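You operate a simulated robot arm through the tools that you are given. There is no shell and no other tool. Be economical: measure what you need, move in short steps, check, and stop when the job is done.

Carry out the task below with a simulated robot arm. There is one attempt and no reset: what you move stays moved.

TASK
Grind the beans in the iron mill fine and put one scoop of the grounds into the coffee pot.
Fine: tin scoop back in its place, mill drawer shut, lid on the pot.
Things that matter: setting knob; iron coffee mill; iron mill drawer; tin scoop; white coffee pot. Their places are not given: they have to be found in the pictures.

The check looks at the end state, three seconds after you hand in, the way a careful person would. Anything else that was tipped, shoved, dropped, spilled or broken makes it a failure. Lids that push on must go on centred and level and be pressed home; caps that screw on are set level and turned clockwise until they are tight.

THE ROBOT
A 7-joint arm with a two-finger parallel gripper, fixed in place. Base frame: the origin is at the foot of the arm, x ahead of it, y to its left, z up; the work surface is at about z = 0.887. Lengths are in m, angles in rad, forces in N, time in s.
With the tool pointing down near the work surface it reaches from about 0.3 to 0.7 m from the base axis. Its first joint turns from -1.152 to 1.152 rad. Payload 1.57 kg.
Tool frame: the origin (TCP) lies between the finger pads and is the grasp point; the fingertips stand 0.03 m ahead of it; z points along the fingers, y is the line along which they close. The gripper opens to 0.11 m. The fingers are 0.024 m wide and 0.012 m thick; the gripper's body (0.048 by 0.112 m) begins 0.078 m behind the TCP.
Orientation is that of the tool frame in the base frame, as a unit quaternion [w, x, y, z]. With the fingers straight down and closing along the base's y, the tool's x points along the base's -x, its y along +y and its z along -z.

THE INTERFACE
- The arm moves only by the tool play_rows. Its argument "motion" is a list of rows, each an object (a shift or turn left out is 0, a gripper value left out holds the last) with "gripper": the finger opening in m, from 0 to 0.11; "dp": the shift along the tool's x, y, z in units of 25 mm (1.0 is 25 mm), a list of three; "rotation": the turn, a rotation vector about the tool's x, y, z in units of 5 degrees (1.0 is 5 degrees), a list of three. In form: [{"gripper": gripper, "dp": [tx, ty, tz], "rotation": [rx, ry, rz]}, ...]. A call has 1 to 8 rows; each row shifts and turns the commanded pose from where the row before left it, along the tool's axes as they then stand. A call with a number of a shift or a turn outside -1 to 1 is refused whole. Each row takes 0.2 s and may step no farther than 0.05 m and 0.15 rad from the row before; otherwise, or with a gripper value out of range, the whole call is refused. Where a pose cannot be reached the arm comes as near as it can. A force on the tool above 40 N (or 10 N above the force at the start of the call, whichever is more), or a blocked arm, ends the call early, and 0.2 s more pass. The fingers move at their own pace (about 0.108 m/s each) and stop on an object; they squeeze with about 31 N. The grip force told is the motor's: it shows also when the fingers shut on nothing. Time passes only in rows, and 0.2 s behind the last, so rows that do not move let the fingers close. It gives the time, the measured TCP pose, the force on the tool (base axes), the opening and the grip force at its end, in the units of the frame above (readings bear some noise).
- Cameras (640 x 400 px; columns grow to the right, rows downward): "scene" is fixed at [0.17, -0.3961, 1.403]; the picture's right is [0.73, -0.68, 0.00], its down [-0.40, -0.43, -0.81] and it looks along [0.55, 0.59, -0.59] (base axes); focal length 228 px, centre (320, 200). "wrist" rides on the gripper at [-0.036, 0, -0.08] in the tool frame; the picture's right is [0.00, -1.00, 0.00], its down [0.97, 0.00, -0.24] and it looks along [0.24, 0.00, 0.97] (tool axes); focal length 218 px, centre (320, 200).
- grab_frame(camera): a new picture of that camera. No time passes.
- locate(camera, pixels): for up to 12 pixels [column, row] of the newest picture of that camera ("zoom" is the newest enlarged one), the place [x, y, z] in the base frame of the surface seen there, good to about 0.002 m. No time passes.
- zoom(camera, box): a new picture of the part [left, top, right, bottom] of that camera's present view, enlarged. No time passes.
- finish_job(): hands the job in; it is judged then, once.

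Work in short steps. Measure before you move; look again where a grasp or a placing could have gone wrong, and mend it. You have 80 turns and 34 pictures in all, those below and enlarged ones among them. Open the gripper and draw the arm clear of the work before you hand the job in, unless the task says otherwise.

The tools are called as a command line: name --argument value ..., lists and objects as JSON in quotes. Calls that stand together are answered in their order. play_rows: Moves the arm, as the interface text tells. Its arguments: {"type":"object","properties":{"motion":{"type":"array","items":{"type":"object","properties":{"gripper":{"type":"number"},"dp":{"type":"array","items":{"type":"number"}},"rotation":{"type":"array","items":{"type":"number"}}}}}},"required":["motion"]} The other tools are called the same way: grab_frame (camera) takes a picture; locate (camera, pixels) gives the place of the surface under pixels of a picture; zoom (camera, box) takes an enlarged picture of a part of a camera's view; finish_job () hands the job in.

At the start:

```text
clock: 0.0
tcp_pos: [0.3318, -0.1404, 1.2793]
orientation: [0.0, -0.001, 1.0, 0.0]
ft_force: [-0.1, 0.3, -0.3]
opening: 0.1098
grip_force: 0.2
```

scene: 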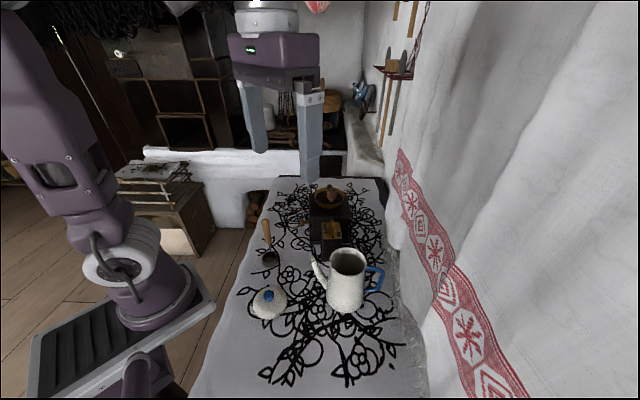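
wrist: 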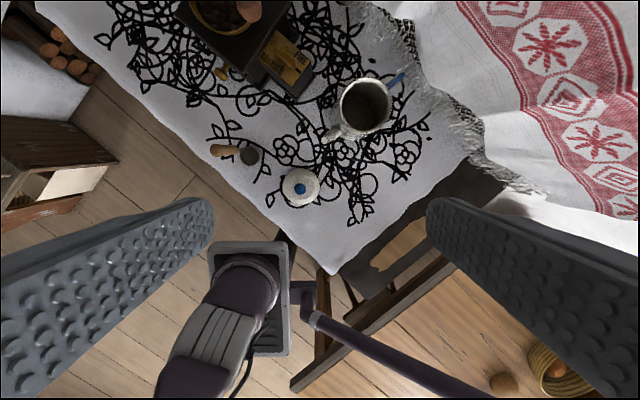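

The scene picture shows the mill near (332,215), pot near (347,280), lid near (268,302) and scoop near (268,245). I enlarge that area to see details.

zoom --camera "scene" --box '[230, 170, 400, 276]'

zoom --camera "wrist" --box '[160, 0, 420, 162]'

```text
3.76 times, centred on (315, 223) of scene
```

zoom: 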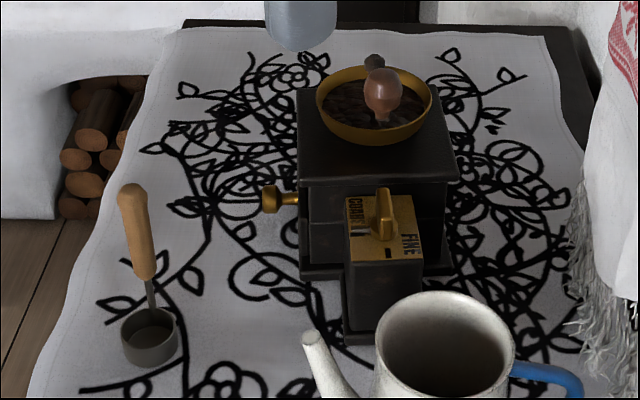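

```text
2.46 times, centred on (290, 81) of wrist
```

zoom: 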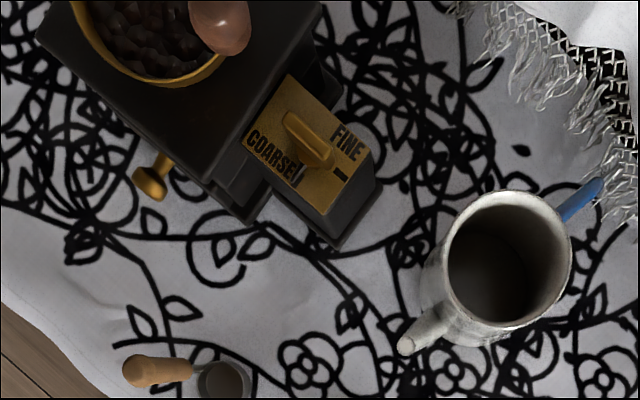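

The setting lever stands between COARSE and FINE on the front ledge, and the drawer knob is on the mill's left side. I measure key points in the wrist zoom and the scene picture.

locate --camera "zoom" --pixels '[[288, 120], [328, 160], [310, 145], [298, 178], [340, 174], [292, 80], [372, 155], [325, 212], [245, 140], [150, 185], [163, 165], [225, 20]]'

locate --camera "scene" --pixels '[[265, 222], [268, 240], [264, 260], [276, 260], [270, 265], [268, 294], [270, 310], [331, 197], [329, 187], [351, 218], [310, 218], [301, 223]]'

locate --camera "wrist" --pixels '[[300, 188], [285, 188], [317, 188], [365, 80], [365, 130], [342, 105], [390, 105], [330, 135], [395, 78], [365, 105], [215, 150], [250, 155]]'

```text
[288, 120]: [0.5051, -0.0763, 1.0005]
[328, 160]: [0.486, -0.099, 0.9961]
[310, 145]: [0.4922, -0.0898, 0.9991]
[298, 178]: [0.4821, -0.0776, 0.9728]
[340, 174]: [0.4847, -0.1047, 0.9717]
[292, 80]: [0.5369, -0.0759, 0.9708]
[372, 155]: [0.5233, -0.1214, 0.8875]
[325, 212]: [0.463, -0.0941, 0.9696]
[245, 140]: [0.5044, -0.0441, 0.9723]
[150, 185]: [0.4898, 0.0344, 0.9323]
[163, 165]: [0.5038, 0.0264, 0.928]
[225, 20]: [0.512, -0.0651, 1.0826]
```

```text
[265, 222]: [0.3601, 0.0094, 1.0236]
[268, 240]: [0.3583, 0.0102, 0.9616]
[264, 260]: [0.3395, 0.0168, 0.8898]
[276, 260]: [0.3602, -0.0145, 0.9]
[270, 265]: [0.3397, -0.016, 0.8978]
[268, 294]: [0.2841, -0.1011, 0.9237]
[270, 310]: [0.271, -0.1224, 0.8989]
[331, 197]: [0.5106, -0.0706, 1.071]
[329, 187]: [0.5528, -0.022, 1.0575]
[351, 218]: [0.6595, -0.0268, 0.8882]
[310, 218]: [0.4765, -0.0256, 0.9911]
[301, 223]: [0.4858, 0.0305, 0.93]
```

```text
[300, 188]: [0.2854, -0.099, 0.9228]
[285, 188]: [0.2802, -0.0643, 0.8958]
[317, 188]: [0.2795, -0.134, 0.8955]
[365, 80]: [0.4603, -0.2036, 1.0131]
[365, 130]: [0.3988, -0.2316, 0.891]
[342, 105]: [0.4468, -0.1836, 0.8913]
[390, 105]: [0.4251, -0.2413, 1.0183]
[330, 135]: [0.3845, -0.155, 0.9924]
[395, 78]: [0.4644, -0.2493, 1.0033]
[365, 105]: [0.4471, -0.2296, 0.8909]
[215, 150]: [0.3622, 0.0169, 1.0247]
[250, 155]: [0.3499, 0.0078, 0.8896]
```

The scoop's handle stands upright (top about z 1.025), and the lid lies at (0.284,-0.10). I move over the mill at height for a better view.

play_rows --motion '[{"dp": [-1, 0.3, 0]}, {"dp": [-1, 0.3, 0]}, {"dp": [-1, 0.3, 0]}, {"dp": [-1, 0.3, 0]}, {"dp": [-1, 0.3, 0]}, {"dp": [0, 0, 0]}]'

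grab_frame --camera "wrist"

```text
clock: 1.4
tcp_pos: [0.4573, -0.1019, 1.279]
orientation: [0.0, 0.0, 1.0, 0.0]
ft_force: [0.2, -0.1, 0.6]
opening: 0.11
grip_force: 0.0
```

```text
29 pictures are left
```

wrist: 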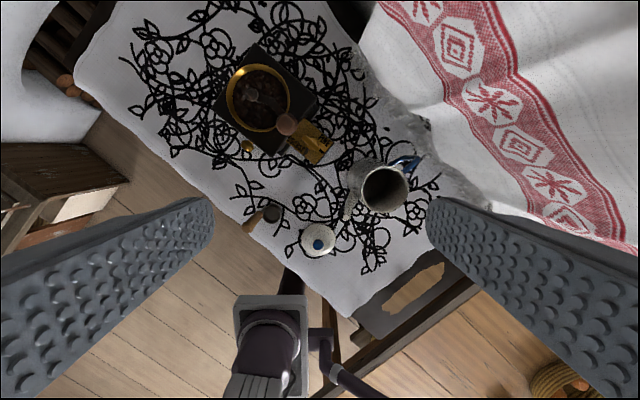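

zoom --camera "wrist" --box '[200, 30, 440, 180]'

```text
2.67 times, centred on (320, 105) of wrist
```

zoom: 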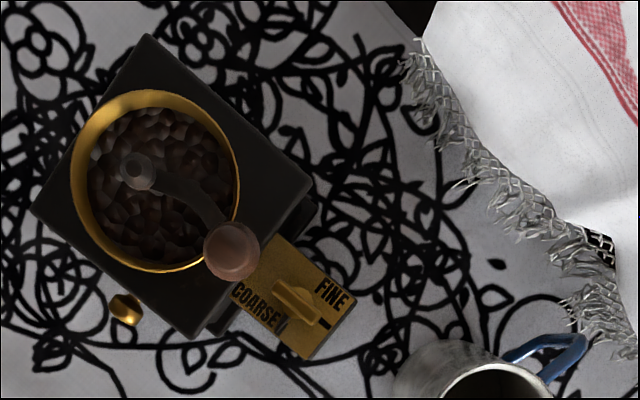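

The zoom shows the crank hub at (138,170), its wooden knob at (232,250), the lever at (295,300) and the drawer knob at (125,308). I measure these.

locate --camera "zoom" --pixels '[[138, 170], [232, 250], [210, 215], [280, 287], [312, 318], [297, 303], [125, 308], [140, 295], [145, 38], [310, 185], [185, 335], [35, 210]]'

locate --camera "zoom" --pixels '[[150, 95], [160, 268], [80, 190], [236, 180], [278, 240], [355, 300], [305, 355], [235, 310], [288, 322], [328, 322], [430, 370], [255, 318]]'

locate --camera "wrist" --pixels '[[385, 164], [385, 212], [361, 189], [409, 189], [401, 172], [369, 207], [385, 190], [318, 244], [302, 244], [335, 244], [318, 257], [345, 215]]'

locate --camera "wrist" --pixels '[[249, 225], [256, 218], [262, 214], [265, 216], [272, 214], [280, 214], [273, 207], [273, 222], [405, 160], [415, 158], [395, 163], [405, 175]]'

```text
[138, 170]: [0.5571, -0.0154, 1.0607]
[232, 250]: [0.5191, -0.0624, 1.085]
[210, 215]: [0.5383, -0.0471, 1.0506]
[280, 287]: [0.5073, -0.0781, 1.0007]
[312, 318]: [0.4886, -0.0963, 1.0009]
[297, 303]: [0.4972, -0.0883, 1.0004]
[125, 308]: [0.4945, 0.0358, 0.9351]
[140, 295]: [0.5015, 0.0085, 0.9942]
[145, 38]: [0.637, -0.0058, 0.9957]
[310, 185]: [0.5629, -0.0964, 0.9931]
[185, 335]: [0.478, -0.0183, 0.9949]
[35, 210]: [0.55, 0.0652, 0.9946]
```

```text
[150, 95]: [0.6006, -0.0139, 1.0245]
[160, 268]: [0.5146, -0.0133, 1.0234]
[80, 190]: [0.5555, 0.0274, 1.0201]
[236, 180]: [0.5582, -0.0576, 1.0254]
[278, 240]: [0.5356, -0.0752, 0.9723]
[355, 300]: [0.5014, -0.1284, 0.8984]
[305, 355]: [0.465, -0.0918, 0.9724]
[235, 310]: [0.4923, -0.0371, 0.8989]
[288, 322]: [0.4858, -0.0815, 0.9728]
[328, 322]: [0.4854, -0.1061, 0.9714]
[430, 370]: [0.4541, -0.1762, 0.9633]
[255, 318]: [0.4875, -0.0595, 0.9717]
```

```text
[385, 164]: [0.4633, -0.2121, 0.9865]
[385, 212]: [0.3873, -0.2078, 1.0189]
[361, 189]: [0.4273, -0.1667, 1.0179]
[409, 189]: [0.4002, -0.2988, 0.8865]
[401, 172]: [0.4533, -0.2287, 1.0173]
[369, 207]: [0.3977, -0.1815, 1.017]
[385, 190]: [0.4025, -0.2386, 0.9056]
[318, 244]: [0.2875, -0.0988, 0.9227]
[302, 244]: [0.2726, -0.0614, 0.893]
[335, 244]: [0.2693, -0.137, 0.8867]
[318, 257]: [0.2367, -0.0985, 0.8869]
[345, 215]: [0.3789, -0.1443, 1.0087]
```

```text
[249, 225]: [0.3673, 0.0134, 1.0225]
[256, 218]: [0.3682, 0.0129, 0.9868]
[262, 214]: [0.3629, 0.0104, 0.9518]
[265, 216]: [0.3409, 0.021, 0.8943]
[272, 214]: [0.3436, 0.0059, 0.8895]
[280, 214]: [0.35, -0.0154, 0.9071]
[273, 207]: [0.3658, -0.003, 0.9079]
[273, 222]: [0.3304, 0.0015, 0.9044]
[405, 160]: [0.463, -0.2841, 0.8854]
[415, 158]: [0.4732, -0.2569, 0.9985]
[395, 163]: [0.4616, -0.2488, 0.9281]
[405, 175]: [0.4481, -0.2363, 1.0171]
```

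I need to see the setting lever and its marks more closely.

zoom --camera "wrist" --box '[272, 110, 352, 160]'

zoom --camera "scene" --box '[300, 210, 364, 250]'

```text
8.00 times, centred on (312, 135) of wrist
```

zoom: 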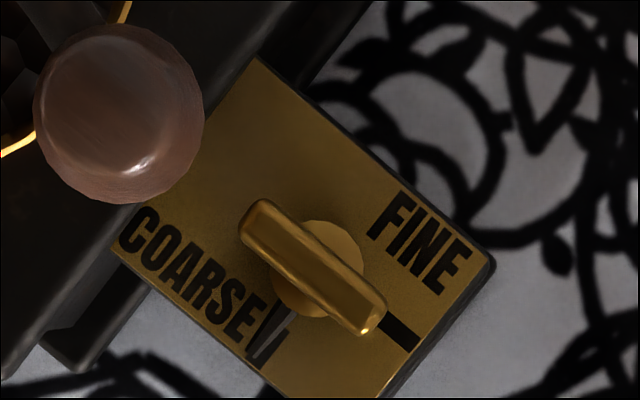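

```text
10.00 times, centred on (332, 230) of scene
```

zoom: 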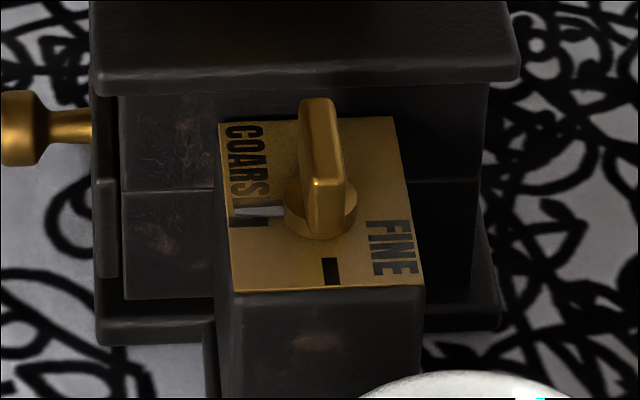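

The knob has a white pointer on its left side at COARSE, while the FINE mark is at the front, so it needs a quarter turn counterclockwise from above. I turn the gripper to close across the bar, with its camera away from the crank, while moving above it.

play_rows --motion '[{"gripper": 0.045, "dp": [-0.8, 0.27, 0]}, {"dp": [-0.8, 0.27, 0]}, {"rotation": [0, 0, 1]}, {"rotation": [0, 0, 1]}, {"rotation": [0, 0, 1]}, {"rotation": [0, 0, 1]}, {"rotation": [0, 0, 1]}, {"rotation": [0, 0, 1]}]'

play_rows --motion '[{"rotation": [0, 0, 1]}, {"rotation": [0, 0, 1]}, {"rotation": [0, 0, 1]}, {"rotation": [0, 0, 1]}, {"rotation": [0, 0, 1]}, {"rotation": [0, 0, 1]}, {"rotation": [0, 0, 1]}, {"rotation": [0, 0, 1]}]'

play_rows --motion '[{"rotation": [0, 0, 1]}, {"rotation": [0, 0, 1]}, {"rotation": [0, 0, 1]}, {"rotation": [0, 0, 1]}, {"rotation": [0, 0, 1]}, {"rotation": [0, 0, 1]}, {"rotation": [0, 0, 1]}, {"rotation": [0, 0, 1]}]'

play_rows --motion '[{"dp": [0, 0, 1], "rotation": [0, 0, 1]}, {"dp": [0, 0, 1], "rotation": [0, 0, 1]}, {"dp": [0, 0, 1], "rotation": [0, 0, 1]}, {"dp": [0, 0, 1], "rotation": [0, 0, 1]}, {"dp": [0, 0, 1], "rotation": [0, 0, 0.6]}, {}]'

```text
clock: 3.2
tcp_pos: [0.4984, -0.0876, 1.278]
orientation: [-0.001, 0.259, 0.966, 0.0]
ft_force: [0.6, 0.6, -0.7]
opening: 0.0449
grip_force: 0.1
```

```text
clock: 5.0
tcp_pos: [0.4985, -0.0886, 1.2782]
orientation: [0.001, 0.574, 0.819, 0.001]
ft_force: [0.6, -0.4, -0.3]
opening: 0.045
grip_force: 0.1
```

```text
clock: 6.8
tcp_pos: [0.4981, -0.0889, 1.2784]
orientation: [0.0, 0.82, 0.573, 0.0]
ft_force: [0.1, 0.2, 0.2]
opening: 0.045
grip_force: 0.1
```

```text
clock: 8.2
tcp_pos: [0.497, -0.09, 1.1537]
orientation: [0.0, 0.917, 0.399, 0.0]
ft_force: [-0.2, 0.8, -0.1]
opening: 0.0449
grip_force: 0.0
```

The tool is turned 133° at z 1.154. I look from the wrist before going down.

grab_frame --camera "wrist"

```text
25 pictures are left
```

wrist: 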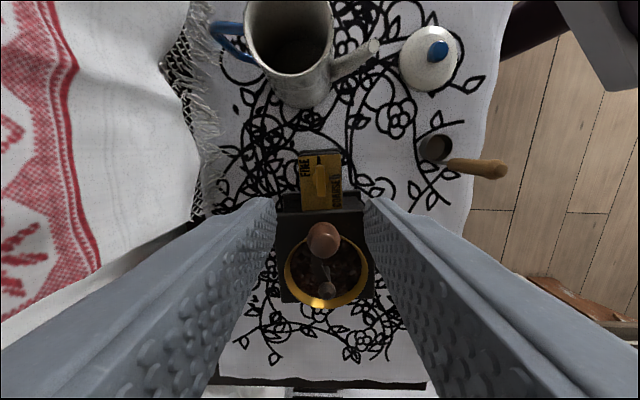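

The bar is at columns 318-326 between the fingers, the crank is clear behind. I go down to z≈1.015 and close on the bar.

play_rows --motion '[{"dp": [0, 0, 1]}, {"dp": [0, 0, 1]}, {"dp": [0, 0, 1]}, {"dp": [0, 0, 1]}, {"dp": [0, 0, 1]}, {"dp": [0, 0, 0.55]}, {}]'

play_rows --motion '[{"gripper": 0.0}, {}, {}]'

```text
clock: 9.8
tcp_pos: [0.4983, -0.0892, 1.0144]
orientation: [0.0, 0.917, 0.399, -0.001]
ft_force: [0.0, -0.6, 0.1]
opening: 0.045
grip_force: 0.0
```

```text
clock: 10.6
tcp_pos: [0.4979, -0.0882, 1.0141]
orientation: [0.001, 0.917, 0.4, 0.0]
ft_force: [1.9, -2.1, 0.6]
opening: 0.0109
grip_force: 28.5
```

The bar is held (10.9 mm). To keep the finger corners clear of the crank knob during the turn, I regrip 4 mm farther forward along the bar.

play_rows --motion '[{"gripper": 0.022}, {"dp": [-0.16, 0, 0]}, {}, {"gripper": 0.0}, {}]'

play_rows --motion '[{"dp": [0, 0.014, 0], "rotation": [0, 0, -1]}, {"dp": [0, 0.014, 0], "rotation": [0, 0, -1]}, {"dp": [0, 0.014, 0], "rotation": [0, 0, -1]}, {"dp": [0, 0.014, 0], "rotation": [0, 0, -1]}, {"dp": [0, 0.014, 0], "rotation": [0, 0, -1]}, {"dp": [0, 0.014, 0], "rotation": [0, 0, -1]}]'

```text
clock: 11.8
tcp_pos: [0.4963, -0.092, 1.0134]
orientation: [-0.001, 0.917, 0.4, 0.0]
ft_force: [-0.4, -1.3, 0.2]
opening: 0.0109
grip_force: 29.1
```

```text
clock: 13.2
tcp_pos: [0.4975, -0.0914, 1.0135]
orientation: [-0.002, 0.781, 0.624, 0.001]
ft_force: [-6.2, 12.4, 0.0]
opening: 0.0099
grip_force: 28.4
```

The turn is going through 30° with modest force. I continue in small groups, watching the force.

play_rows --motion '[{"dp": [0, 0.014, 0], "rotation": [0, 0, -1]}, {"dp": [0, 0.014, 0], "rotation": [0, 0, -1]}, {"dp": [0, 0.014, 0], "rotation": [0, 0, -1]}, {"dp": [0, 0.014, 0], "rotation": [0, 0, -1]}, {"dp": [0, 0.014, 0], "rotation": [0, 0, -1]}, {"dp": [0, 0.014, 0], "rotation": [0, 0, -1]}]'

play_rows --motion '[{"dp": [0, 0.014, 0], "rotation": [0, 0, -1]}, {"dp": [0, 0.014, 0], "rotation": [0, 0, -1]}, {"dp": [0, 0.014, 0], "rotation": [0, 0, -1]}, {"dp": [0, 0.014, 0], "rotation": [0, 0, -1]}, {"dp": [0, 0.014, 0], "rotation": [0, 0, -1]}, {"dp": [0, 0.014, 0], "rotation": [0, 0, -1]}, {}]'

zoom --camera "scene" --box '[300, 200, 364, 240]'

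```text
clock: 14.6
tcp_pos: [0.499, -0.093, 1.0134]
orientation: [0.0, 0.595, 0.804, 0.0]
ft_force: [-10.8, 8.7, 3.3]
opening: 0.01
grip_force: 28.0
```

```text
clock: 16.2
tcp_pos: [0.5001, -0.0925, 1.0147]
orientation: [-0.001, 0.365, 0.931, -0.001]
ft_force: [-13.9, 0.4, 0.8]
opening: 0.0097
grip_force: 27.9
```

```text
10.00 times, centred on (332, 220) of scene
```

zoom: 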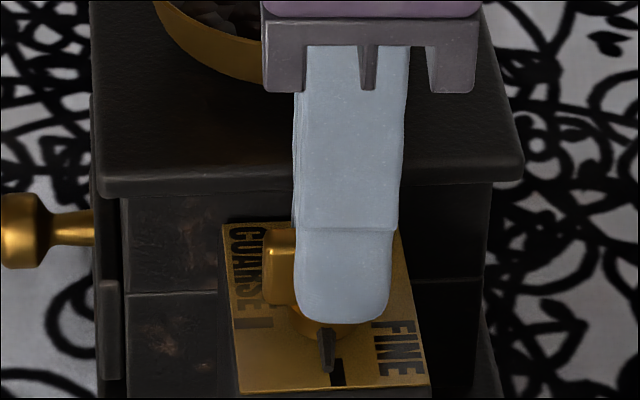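

The white pointer now points at the FINE mark at (335,375). I open just a little, lift clear, and check from above.

play_rows --motion '[{"gripper": 0.0145}, {}, {"dp": [0, 0, -0.6]}, {"dp": [0, 0, -1]}, {"dp": [0, 0, -1]}, {"dp": [0, 0, -1]}, {"dp": [0, 0, -1]}, {}]'

grab_frame --camera "wrist"

zoom --camera "scene" --box '[284, 180, 380, 240]'

```text
clock: 18.0
tcp_pos: [0.4997, -0.0924, 1.1305]
orientation: [0.0, 0.366, 0.931, 0.0]
ft_force: [-0.5, -0.2, 0.4]
opening: 0.0145
grip_force: 0.0
```

```text
23 pictures are left
```

wrist: 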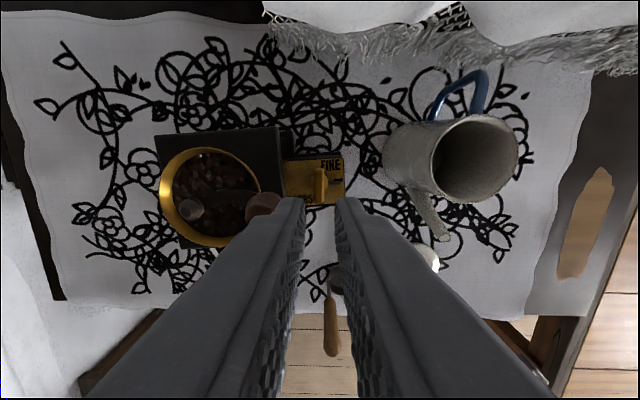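

```text
6.67 times, centred on (332, 210) of scene
```

zoom: 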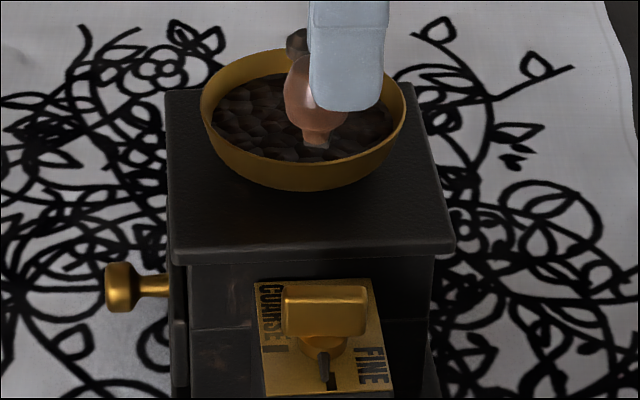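

I check the pointer against the mark more closely from above.

zoom --camera "wrist" --box '[276, 148, 356, 208]'

```text
6.67 times, centred on (316, 178) of wrist
```

zoom: 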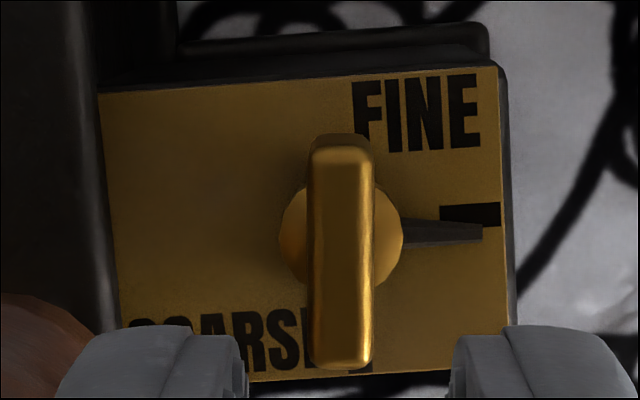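

The pointer tip (480,232) is about 5° short of the mark (470,215). I measure the bar and mark before a small correction.

locate --camera "zoom" --pixels '[[342, 250], [340, 150], [340, 350], [470, 215], [475, 232], [395, 237], [289, 237], [415, 232]]'

```text
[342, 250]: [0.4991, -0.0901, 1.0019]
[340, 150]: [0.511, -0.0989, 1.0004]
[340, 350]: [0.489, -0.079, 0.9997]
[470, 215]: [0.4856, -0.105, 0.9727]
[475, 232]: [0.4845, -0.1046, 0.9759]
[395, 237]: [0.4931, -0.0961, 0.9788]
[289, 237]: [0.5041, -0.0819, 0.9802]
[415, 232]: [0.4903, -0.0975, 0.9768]
```

The pivot is at (0.4986,-0.089). I re-centre 1.7 mm, go back down, grip, turn about 6° more and release.

play_rows --motion '[{"dp": [0, 0.07, 0]}, {"dp": [0, 0, 1]}, {"dp": [0, 0, 1]}, {"dp": [0, 0, 1]}, {"dp": [0, 0, 1]}, {"dp": [0, 0, 0.6]}, {}]'

play_rows --motion '[{"gripper": 0.0}, {}, {"dp": [0, 0.014, 0], "rotation": [0, 0, -1]}, {"rotation": [0, 0, -0.2]}, {}]'

play_rows --motion '[{"gripper": 0.0145}, {}, {"dp": [0, 0, -0.6]}, {"dp": [0, 0, -1]}, {"dp": [0, 0, -1]}, {"dp": [0, 0, -1]}, {"dp": [0, 0, -1]}, {}]'

zoom --camera "wrist" --box '[240, 130, 368, 210]'

```text
clock: 18.9
tcp_pos: [0.5062, -0.0935, 1.0786]
orientation: [0.01, 0.366, 0.931, 0.002]
ft_force: [-0.2, -0.3, 15.8]
opening: 0.0133
grip_force: 0.0
stopped in row 4: the force on the tool passed its limit (the readings are from after the stop); the commanded pose is now the measured one
```

```text
clock: 20.1
tcp_pos: [0.5066, -0.0912, 1.0771]
orientation: [0.009, 0.316, 0.949, 0.001]
ft_force: [-1.1, -0.1, -0.1]
opening: 0.0
grip_force: 20.9
```

```text
clock: 21.9
tcp_pos: [0.5045, -0.0919, 1.1934]
orientation: [0.009, 0.316, 0.949, 0.001]
ft_force: [0.1, 0.1, 0.7]
opening: 0.0146
grip_force: 0.1
```

```text
5.00 times, centred on (304, 170) of wrist
```

zoom: 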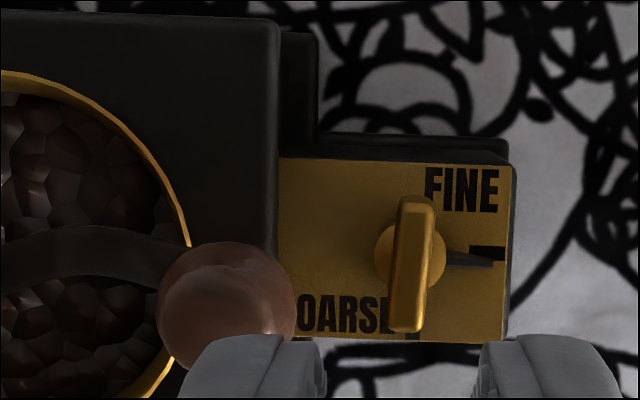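

The first try touched the crank knob's top because of my shift, and nothing moved visibly. I restore the earlier pose that passed freely and go down again.

play_rows --motion '[{"rotation": [0.087, 0.19, 1]}, {"rotation": [0, 0, 0.2]}, {"dp": [0.146, -0.136, 0]}, {"dp": [0, 0, 1]}, {"dp": [0, 0, 1]}, {"dp": [0, 0, 0.5]}, {}]'

```text
clock: 23.5
tcp_pos: [0.4995, -0.0924, 1.1301]
orientation: [-0.001, 0.365, 0.931, 0.0]
ft_force: [-0.8, 0.6, -0.3]
opening: 0.0146
grip_force: 0.0
```

play_rows --motion '[{"dp": [0, 0, 0.8]}, {"dp": [0, 0, 0.8]}, {"dp": [0, 0, 0.8]}, {"dp": [0, 0, 0.8]}, {"dp": [0, 0, 0.8]}, {"dp": [0, 0, 0.6]}, {}]'

```text
clock: 24.3
tcp_pos: [0.5041, -0.0935, 1.079]
orientation: [0.009, 0.365, 0.931, 0.001]
ft_force: [-0.2, -1.7, 13.3]
opening: 0.0135
grip_force: 0.1
stopped in row 4: the force on the tool passed its limit (the readings are from after the stop); the commanded pose is now the measured one
```

The finger still catches on the crank knob, so I stop trying to grip there. I lift, close the fingers, and will nudge the bar's right end gently toward the mill from the free front side.

play_rows --motion '[{"dp": [0, 0, -1]}, {"dp": [0, 0, -1]}, {"gripper": 0.0, "rotation": [0.095, 0.185, 0]}, {"dp": [-0.4, -0.89, 0]}, {}, {}]'

zoom --camera "wrist" --box '[240, 110, 400, 210]'

```text
clock: 25.7
tcp_pos: [0.4968, -0.1161, 1.1259]
orientation: [-0.002, 0.365, 0.931, 0.0]
ft_force: [-0.2, -0.1, -0.1]
opening: 0.0002
grip_force: 21.8
```

```text
4.00 times, centred on (320, 160) of wrist
```

zoom: 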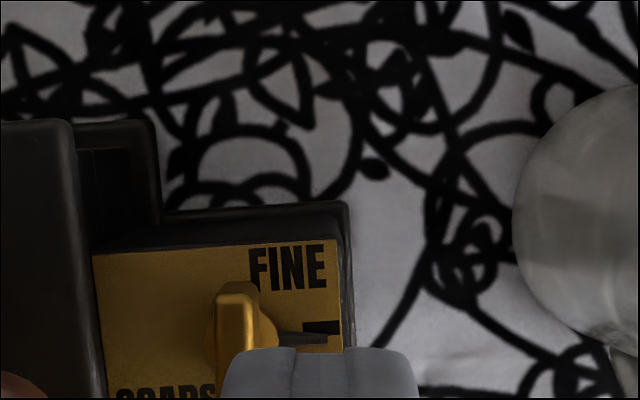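

The fingers are in front of the bar's right end. I go down to z≈1.015 and then push toward the mill in tiny steps.

play_rows --motion '[{"dp": [0, 0, 1]}, {"dp": [0, 0, 1]}, {"dp": [0, 0, 1]}, {"dp": [0, 0, 1]}, {"dp": [0, 0, 0.44]}, {}]'

play_rows --motion '[{"dp": [0, 0.1, 0]}, {"dp": [0, 0.06, 0]}, {}]'

zoom --camera "wrist" --box '[240, 130, 368, 210]'

```text
clock: 27.1
tcp_pos: [0.4949, -0.115, 1.0153]
orientation: [-0.002, 0.365, 0.931, 0.001]
ft_force: [0.3, 0.4, -0.6]
opening: 0.0001
grip_force: 21.9
```

```text
clock: 27.9
tcp_pos: [0.497, -0.1117, 1.0179]
orientation: [-0.002, 0.364, 0.931, 0.001]
ft_force: [-0.3, -0.4, -0.1]
opening: 0.0
grip_force: 21.4
```

```text
5.00 times, centred on (304, 170) of wrist
```

zoom: 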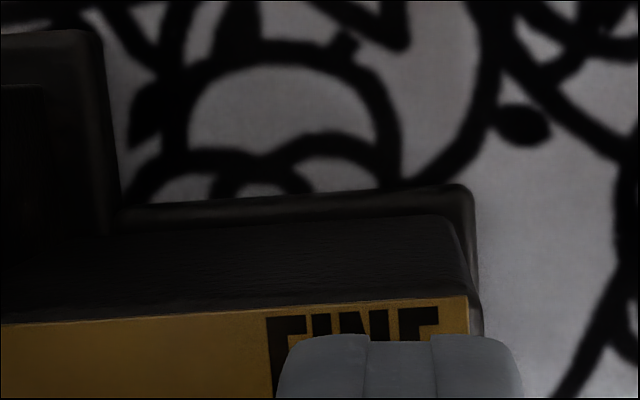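

No contact force yet. I push in about 1 mm steps and watch the force.

play_rows --motion '[{"dp": [0, 0.04, 0]}, {}]'

play_rows --motion '[{"dp": [0, 0.04, 0]}, {}]'

```text
clock: 28.5
tcp_pos: [0.4965, -0.111, 1.016]
orientation: [-0.002, 0.365, 0.931, 0.001]
ft_force: [0.4, 0.1, 0.0]
opening: 0.0001
grip_force: 21.1
```

```text
clock: 29.1
tcp_pos: [0.4986, -0.1113, 1.0177]
orientation: [-0.001, 0.365, 0.931, 0.002]
ft_force: [-0.3, 0.0, -0.6]
opening: 0.0
grip_force: 21.3
```

play_rows --motion '[{"dp": [0, 0.04, 0]}, {}]'

play_rows --motion '[{"dp": [0, 0.04, 0]}, {}]'

zoom --camera "scene" --box '[300, 200, 364, 240]'

```text
clock: 29.7
tcp_pos: [0.4999, -0.1104, 1.0169]
orientation: [-0.002, 0.365, 0.931, -0.001]
ft_force: [-3.4, -5.1, -2.1]
opening: 0.0002
grip_force: 20.0
```

```text
clock: 30.3
tcp_pos: [0.4984, -0.1094, 1.0174]
orientation: [-0.002, 0.365, 0.931, -0.001]
ft_force: [-9.9, -13.5, -3.2]
opening: 0.0
grip_force: 21.6
```

```text
10.00 times, centred on (332, 220) of scene
```

zoom: 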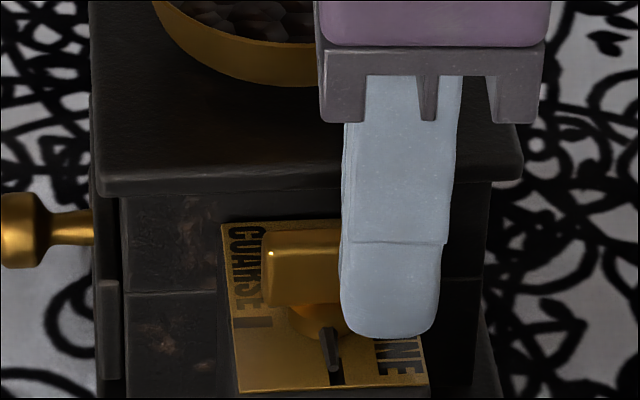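

Contact is made and the pointer has turned slightly toward the mark. One more 1 mm push.

play_rows --motion '[{"dp": [0, 0.05, 0]}, {}, {}]'

play_rows --motion '[{"dp": [0, -0.6, 0]}, {"dp": [0, 0, -1]}, {"dp": [0, 0, -1]}, {"dp": [0, 0, -1]}, {"dp": [0, 0, -1]}, {"dp": [0.6, 0, -1]}, {}]'

zoom --camera "wrist" --box '[180, 110, 372, 230]'

```text
clock: 31.1
tcp_pos: [0.5002, -0.1108, 1.0172]
orientation: [-0.001, 0.365, 0.931, -0.001]
ft_force: [-17.4, -25.2, 1.3]
opening: 0.0
grip_force: 21.7
```

```text
clock: 32.7
tcp_pos: [0.4802, -0.1094, 1.1415]
orientation: [-0.002, 0.365, 0.931, 0.001]
ft_force: [0.1, 0.1, -0.2]
opening: 0.0
grip_force: 21.6
```

```text
3.33 times, centred on (276, 170) of wrist
```

zoom: 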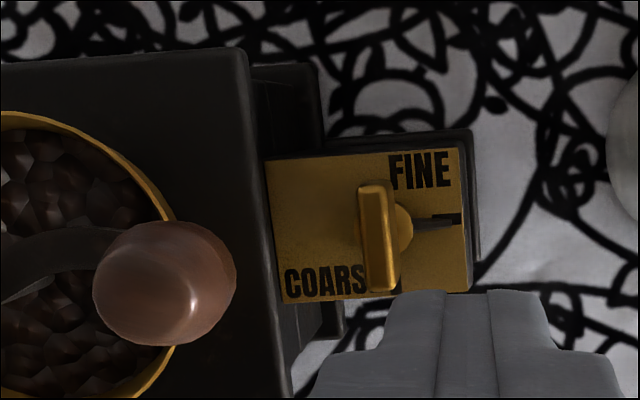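

The pointer now sits on the FINE mark and the knob is against its stop. Next the crank: I measure its knob in this picture.

locate --camera "zoom" --pixels '[[165, 285], [140, 260], [190, 300], [165, 245], [20, 245], [80, 245], [120, 300], [225, 275], [434, 225], [420, 215]]'

```text
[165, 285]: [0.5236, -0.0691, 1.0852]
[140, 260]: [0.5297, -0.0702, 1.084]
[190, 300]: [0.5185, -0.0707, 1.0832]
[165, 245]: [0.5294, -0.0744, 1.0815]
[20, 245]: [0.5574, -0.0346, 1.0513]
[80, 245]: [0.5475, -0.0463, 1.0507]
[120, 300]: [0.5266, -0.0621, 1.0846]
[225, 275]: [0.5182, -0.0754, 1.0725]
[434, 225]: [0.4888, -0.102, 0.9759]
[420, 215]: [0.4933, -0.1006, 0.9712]
```

The crank knob is now at about (0.524,-0.069), hub at (0.557,-0.0155), radius ≈0.062. I move over the knob, go down to z≈1.088 and close on it.

play_rows --motion '[{"gripper": 0.05, "dp": [-0.09, 0.8, 0]}, {"dp": [-0.09, 0.8, 0]}, {"dp": [0, 0.77, 0]}, {}, {"dp": [0, 0, 1]}, {"dp": [0, 0, 1.0]}, {"dp": [0, 0, 0.15]}, {}]'

play_rows --motion '[{"gripper": 0.0}, {}, {}]'

zoom --camera "scene" --box '[284, 165, 380, 225]'

```text
clock: 34.5
tcp_pos: [0.523, -0.0691, 1.0885]
orientation: [-0.001, 0.365, 0.931, 0.001]
ft_force: [-1.0, -0.5, 0.0]
opening: 0.0498
grip_force: 0.1
```

```text
clock: 35.3
tcp_pos: [0.5241, -0.0675, 1.0878]
orientation: [-0.001, 0.364, 0.931, 0.002]
ft_force: [14.9, 22.4, 4.3]
opening: 0.0244
grip_force: 31.3
```

```text
6.67 times, centred on (332, 195) of scene
```

zoom: 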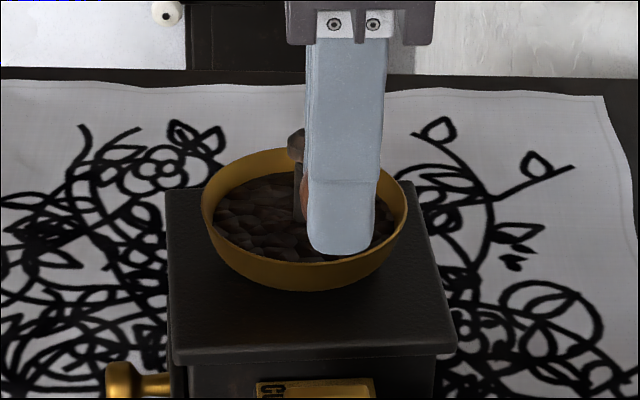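

Gripped at 24.4 mm, with an inward force that means the radius is about 2 mm smaller than commanded. I correct it and try a clockwise start in three arc steps.

play_rows --motion '[{"dp": [0, 0.08, 0]}, {"dp": [0.468, 0.006, 0]}, {"dp": [0.468, 0.006, 0]}, {"dp": [0.43, 0.185, 0]}, {"dp": [0.43, 0.185, 0]}, {}]'

```text
clock: 36.7
tcp_pos: [0.4975, -0.0307, 1.0894]
orientation: [-0.002, 0.365, 0.931, 0.0]
ft_force: [10.7, 3.5, 0.0]
opening: 0.0245
grip_force: 30.4
```

The crank turns smoothly clockwise (43° so far). I continue round the circle.

play_rows --motion '[{"dp": [0.624, 0.671, 0]}, {"dp": [0.347, 0.87, 0]}, {"dp": [-0.012, 0.936, 0]}, {"dp": [-0.37, 0.86, 0]}, {"dp": [-0.671, 0.654, 0]}, {"dp": [-0.87, 0.347, 0]}, {}]'

play_rows --motion '[{"dp": [-0.936, -0.012, 0]}, {"dp": [-0.86, -0.37, 0]}, {"dp": [-0.654, -0.671, 0]}, {"dp": [-0.347, -0.87, 0]}, {"dp": [0.012, -0.936, 0]}, {"dp": [0.37, -0.86, 0]}, {"dp": [0.671, -0.654, 0]}, {"dp": [0.87, -0.347, 0]}]'

```text
clock: 38.3
tcp_pos: [0.5917, 0.0322, 1.0883]
orientation: [-0.001, 0.366, 0.931, -0.002]
ft_force: [0.4, -0.5, 0.2]
opening: 0.0247
grip_force: 30.9
```

```text
clock: 40.1
tcp_pos: [0.5254, -0.0679, 1.0875]
orientation: [-0.003, 0.365, 0.931, 0.001]
ft_force: [4.2, -0.8, 0.4]
opening: 0.0246
grip_force: 31.3
```

One full turn is done with low forces. I do two more turns and then look at the hopper.

play_rows --motion '[{"dp": [0.936, 0.012, 0]}, {"dp": [0.86, 0.37, 0]}, {"dp": [0.654, 0.671, 0]}, {"dp": [0.347, 0.87, 0]}, {"dp": [-0.012, 0.936, 0]}, {"dp": [-0.37, 0.86, 0]}, {"dp": [-0.671, 0.654, 0]}, {"dp": [-0.87, 0.347, 0]}]'

play_rows --motion '[{"dp": [-0.936, -0.012, 0]}, {"dp": [-0.86, -0.37, 0]}, {"dp": [-0.654, -0.671, 0]}, {"dp": [-0.347, -0.87, 0]}, {"dp": [0.012, -0.936, 0]}, {"dp": [0.37, -0.86, 0]}, {"dp": [0.671, -0.654, 0]}, {"dp": [0.87, -0.347, 0]}]'

play_rows --motion '[{"dp": [0.936, 0.012, 0]}, {"dp": [0.86, 0.37, 0]}, {"dp": [0.654, 0.671, 0]}, {"dp": [0.347, 0.87, 0]}, {"dp": [-0.012, 0.936, 0]}, {"dp": [-0.37, 0.86, 0]}, {"dp": [-0.671, 0.654, 0]}, {"dp": [-0.87, 0.347, 0]}]'

play_rows --motion '[{"dp": [-0.936, -0.012, 0]}, {"dp": [-0.86, -0.37, 0]}, {"dp": [-0.654, -0.671, 0]}, {"dp": [-0.347, -0.87, 0]}, {"dp": [0.012, -0.936, 0]}, {"dp": [0.37, -0.86, 0]}, {"dp": [0.671, -0.654, 0]}, {"dp": [0.87, -0.347, 0]}]'

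zoom --camera "scene" --box '[284, 165, 380, 225]'

```text
clock: 41.9
tcp_pos: [0.5893, 0.0339, 1.0893]
orientation: [-0.002, 0.364, 0.931, 0.001]
ft_force: [-7.1, -9.7, 6.2]
opening: 0.0248
grip_force: 30.8
```

```text
clock: 43.7
tcp_pos: [0.5247, -0.0701, 1.0878]
orientation: [-0.002, 0.366, 0.931, -0.001]
ft_force: [4.5, 2.1, -7.9]
opening: 0.0246
grip_force: 30.6
```

```text
clock: 45.5
tcp_pos: [0.5901, 0.0336, 1.0887]
orientation: [-0.003, 0.364, 0.931, -0.001]
ft_force: [-8.7, -6.4, -12.2]
opening: 0.0245
grip_force: 30.4
```

```text
clock: 47.3
tcp_pos: [0.5257, -0.0687, 1.088]
orientation: [0.0, 0.365, 0.931, 0.0]
ft_force: [7.1, 6.2, -13.4]
opening: 0.0243
grip_force: 30.7
```

```text
6.67 times, centred on (332, 195) of scene
```

zoom: 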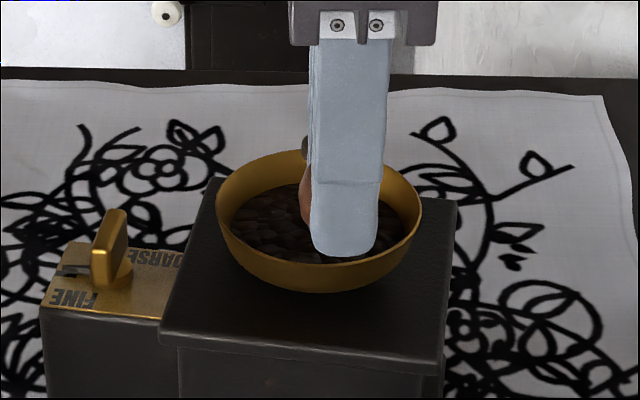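

The mill has turned about 90° clockwise with the crank, which it should not. The setting box is now on its left. I look at the whole table before going on.

zoom --camera "scene" --box '[220, 165, 412, 325]'

```text
2.50 times, centred on (316, 245) of scene
```

zoom: 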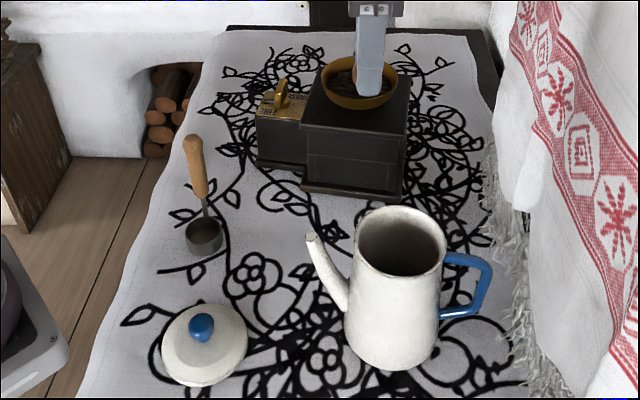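

Only the mill has turned; pot, lid and scoop are untouched. The readings also show I was pulling up on the crank (z −13 N), which lightened the mill. I try one counterclockwise turn to see whether it brings the mill back.

play_rows --motion '[{"dp": [-0.87, 0.347, 0]}, {"dp": [-0.671, 0.654, 0]}, {"dp": [-0.37, 0.86, 0]}, {"dp": [-0.012, 0.936, 0]}, {"dp": [0.347, 0.87, 0]}, {"dp": [0.654, 0.671, 0]}, {"dp": [0.86, 0.37, 0]}, {"dp": [0.936, 0.012, 0]}]'

zoom --camera "scene" --box '[284, 165, 380, 225]'

```text
clock: 49.1
tcp_pos: [0.5909, 0.0348, 1.0871]
orientation: [0.0, 0.365, 0.931, 0.003]
ft_force: [22.1, 5.1, 18.7]
opening: 0.0248
grip_force: 31.3
```

```text
6.67 times, centred on (332, 195) of scene
```

zoom: 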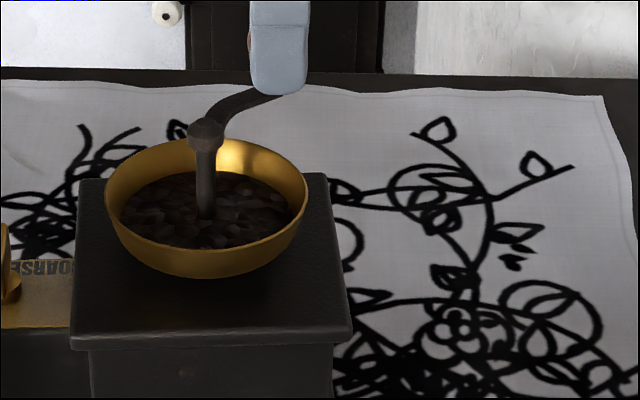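

Turning backwards drags the mill instead of turning the crank, so I stop that. I measure where the mill is now.

locate --camera "zoom" --pixels '[[205, 128], [80, 185], [72, 342], [350, 335], [326, 178], [30, 300], [207, 275], [205, 210], [270, 95], [5, 320]]'

```text
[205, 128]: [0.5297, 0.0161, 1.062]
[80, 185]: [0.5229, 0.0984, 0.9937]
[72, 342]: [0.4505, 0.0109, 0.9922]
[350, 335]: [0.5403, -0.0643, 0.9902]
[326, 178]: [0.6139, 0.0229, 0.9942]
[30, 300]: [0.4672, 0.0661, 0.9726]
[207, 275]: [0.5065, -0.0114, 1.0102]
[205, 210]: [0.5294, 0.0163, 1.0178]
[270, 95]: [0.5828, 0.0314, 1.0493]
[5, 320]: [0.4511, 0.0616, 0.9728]
```

The hub is now at (0.530,0.016) and the box faces left. I release the crank knob and regrip it to clear the stress, before grinding further with gentle downward pressure.

play_rows --motion '[{"gripper": 0.045}, {}, {}]'

grab_frame --camera "wrist"

```text
clock: 49.9
tcp_pos: [0.59, 0.0326, 1.086]
orientation: [-0.002, 0.365, 0.931, 0.001]
ft_force: [0.8, 0.6, 0.0]
opening: 0.0449
grip_force: 0.0
```

```text
11 pictures are left
```

wrist: 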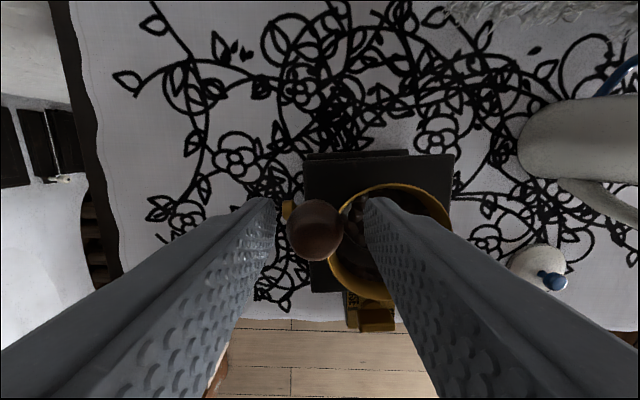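

The knob is at (316,230) in the picture, the drawer's brass knob at (289,210). I measure knob, hub and drawer.

locate --camera "wrist" --pixels '[[316, 230], [316, 202], [290, 228], [343, 228], [288, 210], [370, 235], [352, 225], [316, 262], [370, 310], [320, 160]]'

```text
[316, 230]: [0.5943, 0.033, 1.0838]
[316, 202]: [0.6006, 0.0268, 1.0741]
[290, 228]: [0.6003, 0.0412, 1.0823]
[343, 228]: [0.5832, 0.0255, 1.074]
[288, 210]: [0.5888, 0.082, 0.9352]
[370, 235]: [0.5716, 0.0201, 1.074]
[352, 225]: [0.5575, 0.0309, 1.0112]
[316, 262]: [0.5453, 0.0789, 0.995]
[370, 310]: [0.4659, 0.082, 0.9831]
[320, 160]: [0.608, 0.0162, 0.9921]
```

The knob is centred between the fingers; the hub is at about (0.533,0.020). I grip, press down about 2 mm, and do half a clockwise turn, then check forces.

play_rows --motion '[{"gripper": 0.0}, {}, {"dp": [0, 0, 0.08]}, {}]'

play_rows --motion '[{"dp": [-0.659, -0.665, 0]}, {"dp": [-0.354, -0.867, 0]}, {"dp": [0.004, -0.936, 0]}, {"dp": [0.362, -0.864, 0]}, {"dp": [0.665, -0.659, 0]}, {"dp": [0.867, -0.354, 0]}, {"dp": [0.936, 0.004, 0]}, {"dp": [0.864, 0.362, 0]}]'

zoom --camera "scene" --box '[268, 165, 380, 235]'

```text
clock: 50.9
tcp_pos: [0.5919, 0.0341, 1.0873]
orientation: [0.001, 0.365, 0.931, 0.002]
ft_force: [11.4, 3.1, 22.0]
opening: 0.0247
grip_force: 30.8
```

```text
clock: 52.7
tcp_pos: [0.4719, 0.0064, 1.0876]
orientation: [-0.003, 0.365, 0.931, 0.0]
ft_force: [-15.4, -6.2, -0.5]
opening: 0.0245
grip_force: 30.9
```

```text
5.71 times, centred on (324, 200) of scene
```

zoom: 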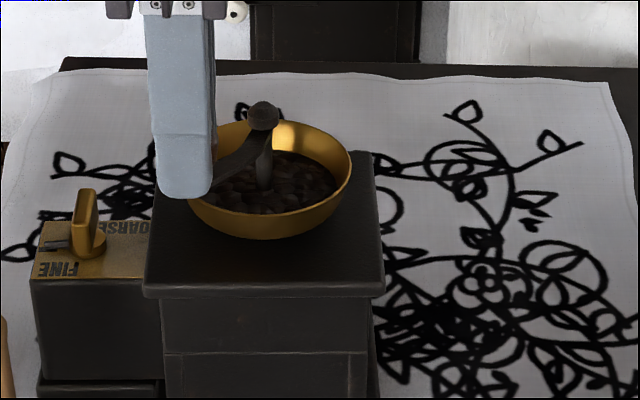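

The mill stayed in place this time and the bean level is lower. I continue with slight downward pressure for one and a half more turns.

play_rows --motion '[{"dp": [0.659, 0.665, 0.05]}, {"dp": [0.354, 0.867, 0.02]}, {"dp": [-0.004, 0.936, 0]}, {"dp": [-0.362, 0.864, 0]}, {"dp": [-0.665, 0.659, 0]}, {"dp": [-0.867, 0.354, 0]}, {"dp": [-0.936, -0.004, 0]}, {"dp": [-0.864, -0.362, 0]}]'

play_rows --motion '[{"dp": [-0.659, -0.665, 0.04]}, {"dp": [-0.354, -0.867, 0]}, {"dp": [0.004, -0.936, 0]}, {"dp": [0.362, -0.864, 0]}, {"dp": [0.665, -0.659, 0]}, {"dp": [0.867, -0.354, 0]}, {"dp": [0.936, 0.004, 0]}, {"dp": [0.864, 0.362, 0]}]'

play_rows --motion '[{"dp": [0.659, 0.665, 0.04]}, {"dp": [0.354, 0.867, 0]}, {"dp": [-0.004, 0.936, 0]}, {"dp": [-0.362, 0.864, 0]}, {"dp": [-0.665, 0.659, 0]}, {"dp": [-0.867, 0.354, 0]}, {"dp": [-0.936, -0.004, 0]}, {"dp": [-0.864, -0.362, 0]}]'

zoom --camera "scene" --box '[268, 165, 380, 235]'

```text
clock: 54.5
tcp_pos: [0.5917, 0.0321, 1.0849]
orientation: [0.001, 0.365, 0.931, 0.0]
ft_force: [16.6, 4.6, 23.2]
opening: 0.0244
grip_force: 30.9
```

```text
clock: 56.3
tcp_pos: [0.4738, 0.0066, 1.0824]
orientation: [-0.001, 0.365, 0.931, 0.001]
ft_force: [13.2, 1.4, 5.3]
opening: 0.0245
grip_force: 30.6
```

```text
clock: 58.1
tcp_pos: [0.591, 0.0311, 1.0838]
orientation: [0.001, 0.365, 0.931, -0.001]
ft_force: [10.8, 3.2, 17.2]
opening: 0.0244
grip_force: 31.0
```

```text
5.71 times, centred on (324, 200) of scene
```

zoom: 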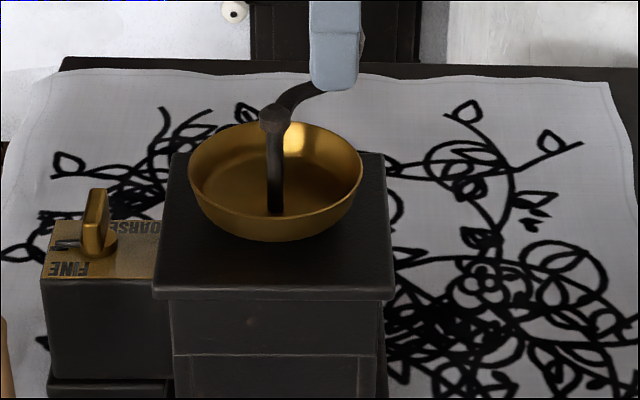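

The hopper is empty: all ground. I measure the mill's and setting box's positions in this picture, and release the crank.

locate --camera "zoom" --pixels '[[272, 112], [176, 157], [156, 290], [391, 292], [384, 157], [45, 276], [150, 276], [158, 226], [68, 223], [98, 192], [45, 330], [100, 275]]'

play_rows --motion '[{"gripper": 0.045}, {}, {"dp": [0, 0, -1]}, {"dp": [0, 0, -1]}, {"dp": [0, 0, -1]}]'

```text
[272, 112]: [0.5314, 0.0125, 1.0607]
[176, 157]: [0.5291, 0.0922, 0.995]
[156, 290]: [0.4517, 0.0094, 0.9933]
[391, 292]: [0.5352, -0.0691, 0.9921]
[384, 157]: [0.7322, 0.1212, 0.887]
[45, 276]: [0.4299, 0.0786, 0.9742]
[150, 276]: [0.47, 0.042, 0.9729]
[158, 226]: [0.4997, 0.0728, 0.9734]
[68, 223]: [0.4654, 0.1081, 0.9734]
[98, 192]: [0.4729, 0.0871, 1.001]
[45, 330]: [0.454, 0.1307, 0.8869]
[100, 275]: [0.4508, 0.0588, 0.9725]
```

```text
clock: 59.3
tcp_pos: [0.5905, 0.0343, 1.1566]
orientation: [-0.002, 0.365, 0.931, 0.0]
ft_force: [-0.5, 0.1, -0.3]
opening: 0.0451
grip_force: 0.1
```

The mill has rotated −90° and its centre is at (0.532,0.012). I will grip its setting box (43 mm wide, centre (0.466,0.075)) and slide the mill back. First I move over the box.

play_rows --motion '[{"gripper": 0.08, "dp": [0.984, -0.447, 0]}, {"dp": [0.984, -0.447, 0]}, {"dp": [0.984, -0.447, 0]}, {"dp": [0.984, -0.447, 0]}, {"dp": [0.984, -0.447, 0]}, {}]'

play_rows --motion '[{"dp": [0, 0, 1]}, {"dp": [0, 0, 1]}, {"dp": [0, 0, 1]}, {"dp": [0, 0, 1]}, {"dp": [0, 0, 1]}, {"dp": [0, 0, 1]}, {"dp": [0, 0, 1]}, {"dp": [0, 0, 0.6]}]'

play_rows --motion '[{"gripper": 0.0}, {}, {}]'

```text
clock: 60.7
tcp_pos: [0.4627, 0.0752, 1.1569]
orientation: [-0.001, 0.365, 0.931, 0.001]
ft_force: [0.1, -0.1, -1.1]
opening: 0.0799
grip_force: 0.1
```

```text
clock: 62.5
tcp_pos: [0.4611, 0.0776, 0.9682]
orientation: [-0.002, 0.365, 0.931, 0.001]
ft_force: [-0.1, 0.0, -0.3]
opening: 0.0801
grip_force: 0.1
```

```text
clock: 63.3
tcp_pos: [0.4621, 0.0794, 0.9697]
orientation: [-0.001, 0.364, 0.932, 0.0]
ft_force: [10.4, 18.8, 2.3]
opening: 0.0522
grip_force: 30.9
```

The box is gripped (52 mm). I start swinging the mill back counterclockwise about its centre.

play_rows --motion '[{"dp": [-0.015, -0.335, 0], "rotation": [0, 0, -1]}, {"dp": [-0.015, -0.335, 0], "rotation": [0, 0, -1]}, {"dp": [-0.015, -0.335, 0], "rotation": [0, 0, -1]}, {"dp": [-0.015, -0.335, 0], "rotation": [0, 0, -1]}, {"dp": [-0.015, -0.335, 0], "rotation": [0, 0, -1]}, {"dp": [-0.015, -0.335, 0], "rotation": [0, 0, -1]}]'

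```text
clock: 64.4
tcp_pos: [0.4436, 0.0484, 0.9686]
orientation: [-0.002, 0.188, 0.982, 0.001]
ft_force: [-2.6, 4.0, 6.7]
opening: 0.0532
grip_force: 31.1
stopped in row 5: the force on the tool passed its limit (the readings are from after the stop); the commanded pose is now the measured one
```

It swung 21° before the force limit. I continue with half-size steps.

play_rows --motion '[{"dp": [-0.004, -0.168, 0], "rotation": [0, 0, -0.5]}, {"dp": [-0.004, -0.168, 0], "rotation": [0, 0, -0.5]}, {"dp": [-0.004, -0.168, 0], "rotation": [0, 0, -0.5]}, {"dp": [-0.004, -0.168, 0], "rotation": [0, 0, -0.5]}, {"dp": [-0.004, -0.168, 0], "rotation": [0, 0, -0.5]}, {"dp": [-0.004, -0.168, 0], "rotation": [0, 0, -0.5]}, {"dp": [-0.004, -0.168, 0], "rotation": [0, 0, -0.5]}, {"dp": [-0.004, -0.168, 0], "rotation": [0, 0, -0.5]}]'

play_rows --motion '[{"dp": [-0.004, -0.168, 0], "rotation": [0, 0, -0.5]}, {"dp": [-0.004, -0.168, 0], "rotation": [0, 0, -0.5]}, {"dp": [-0.004, -0.168, 0], "rotation": [0, 0, -0.5]}, {"dp": [-0.004, -0.168, 0], "rotation": [0, 0, -0.5]}, {"dp": [-0.004, -0.168, 0], "rotation": [0, 0, -0.5]}, {"dp": [-0.004, -0.168, 0], "rotation": [0, 0, -0.5]}, {"dp": [-0.004, -0.168, 0], "rotation": [0, 0, -0.5]}, {"dp": [-0.004, -0.168, 0], "rotation": [0, 0, -0.5]}]'

```text
clock: 66.2
tcp_pos: [0.4356, 0.0158, 0.9692]
orientation: [-0.002, 0.015, 1.0, 0.002]
ft_force: [-8.2, 2.1, -0.7]
opening: 0.0555
grip_force: 30.6
```

```text
clock: 68.0
tcp_pos: [0.4412, -0.0171, 0.9684]
orientation: [-0.001, -0.159, 0.987, 0.001]
ft_force: [-11.7, 11.3, 15.7]
opening: 0.0579
grip_force: 31.0
```

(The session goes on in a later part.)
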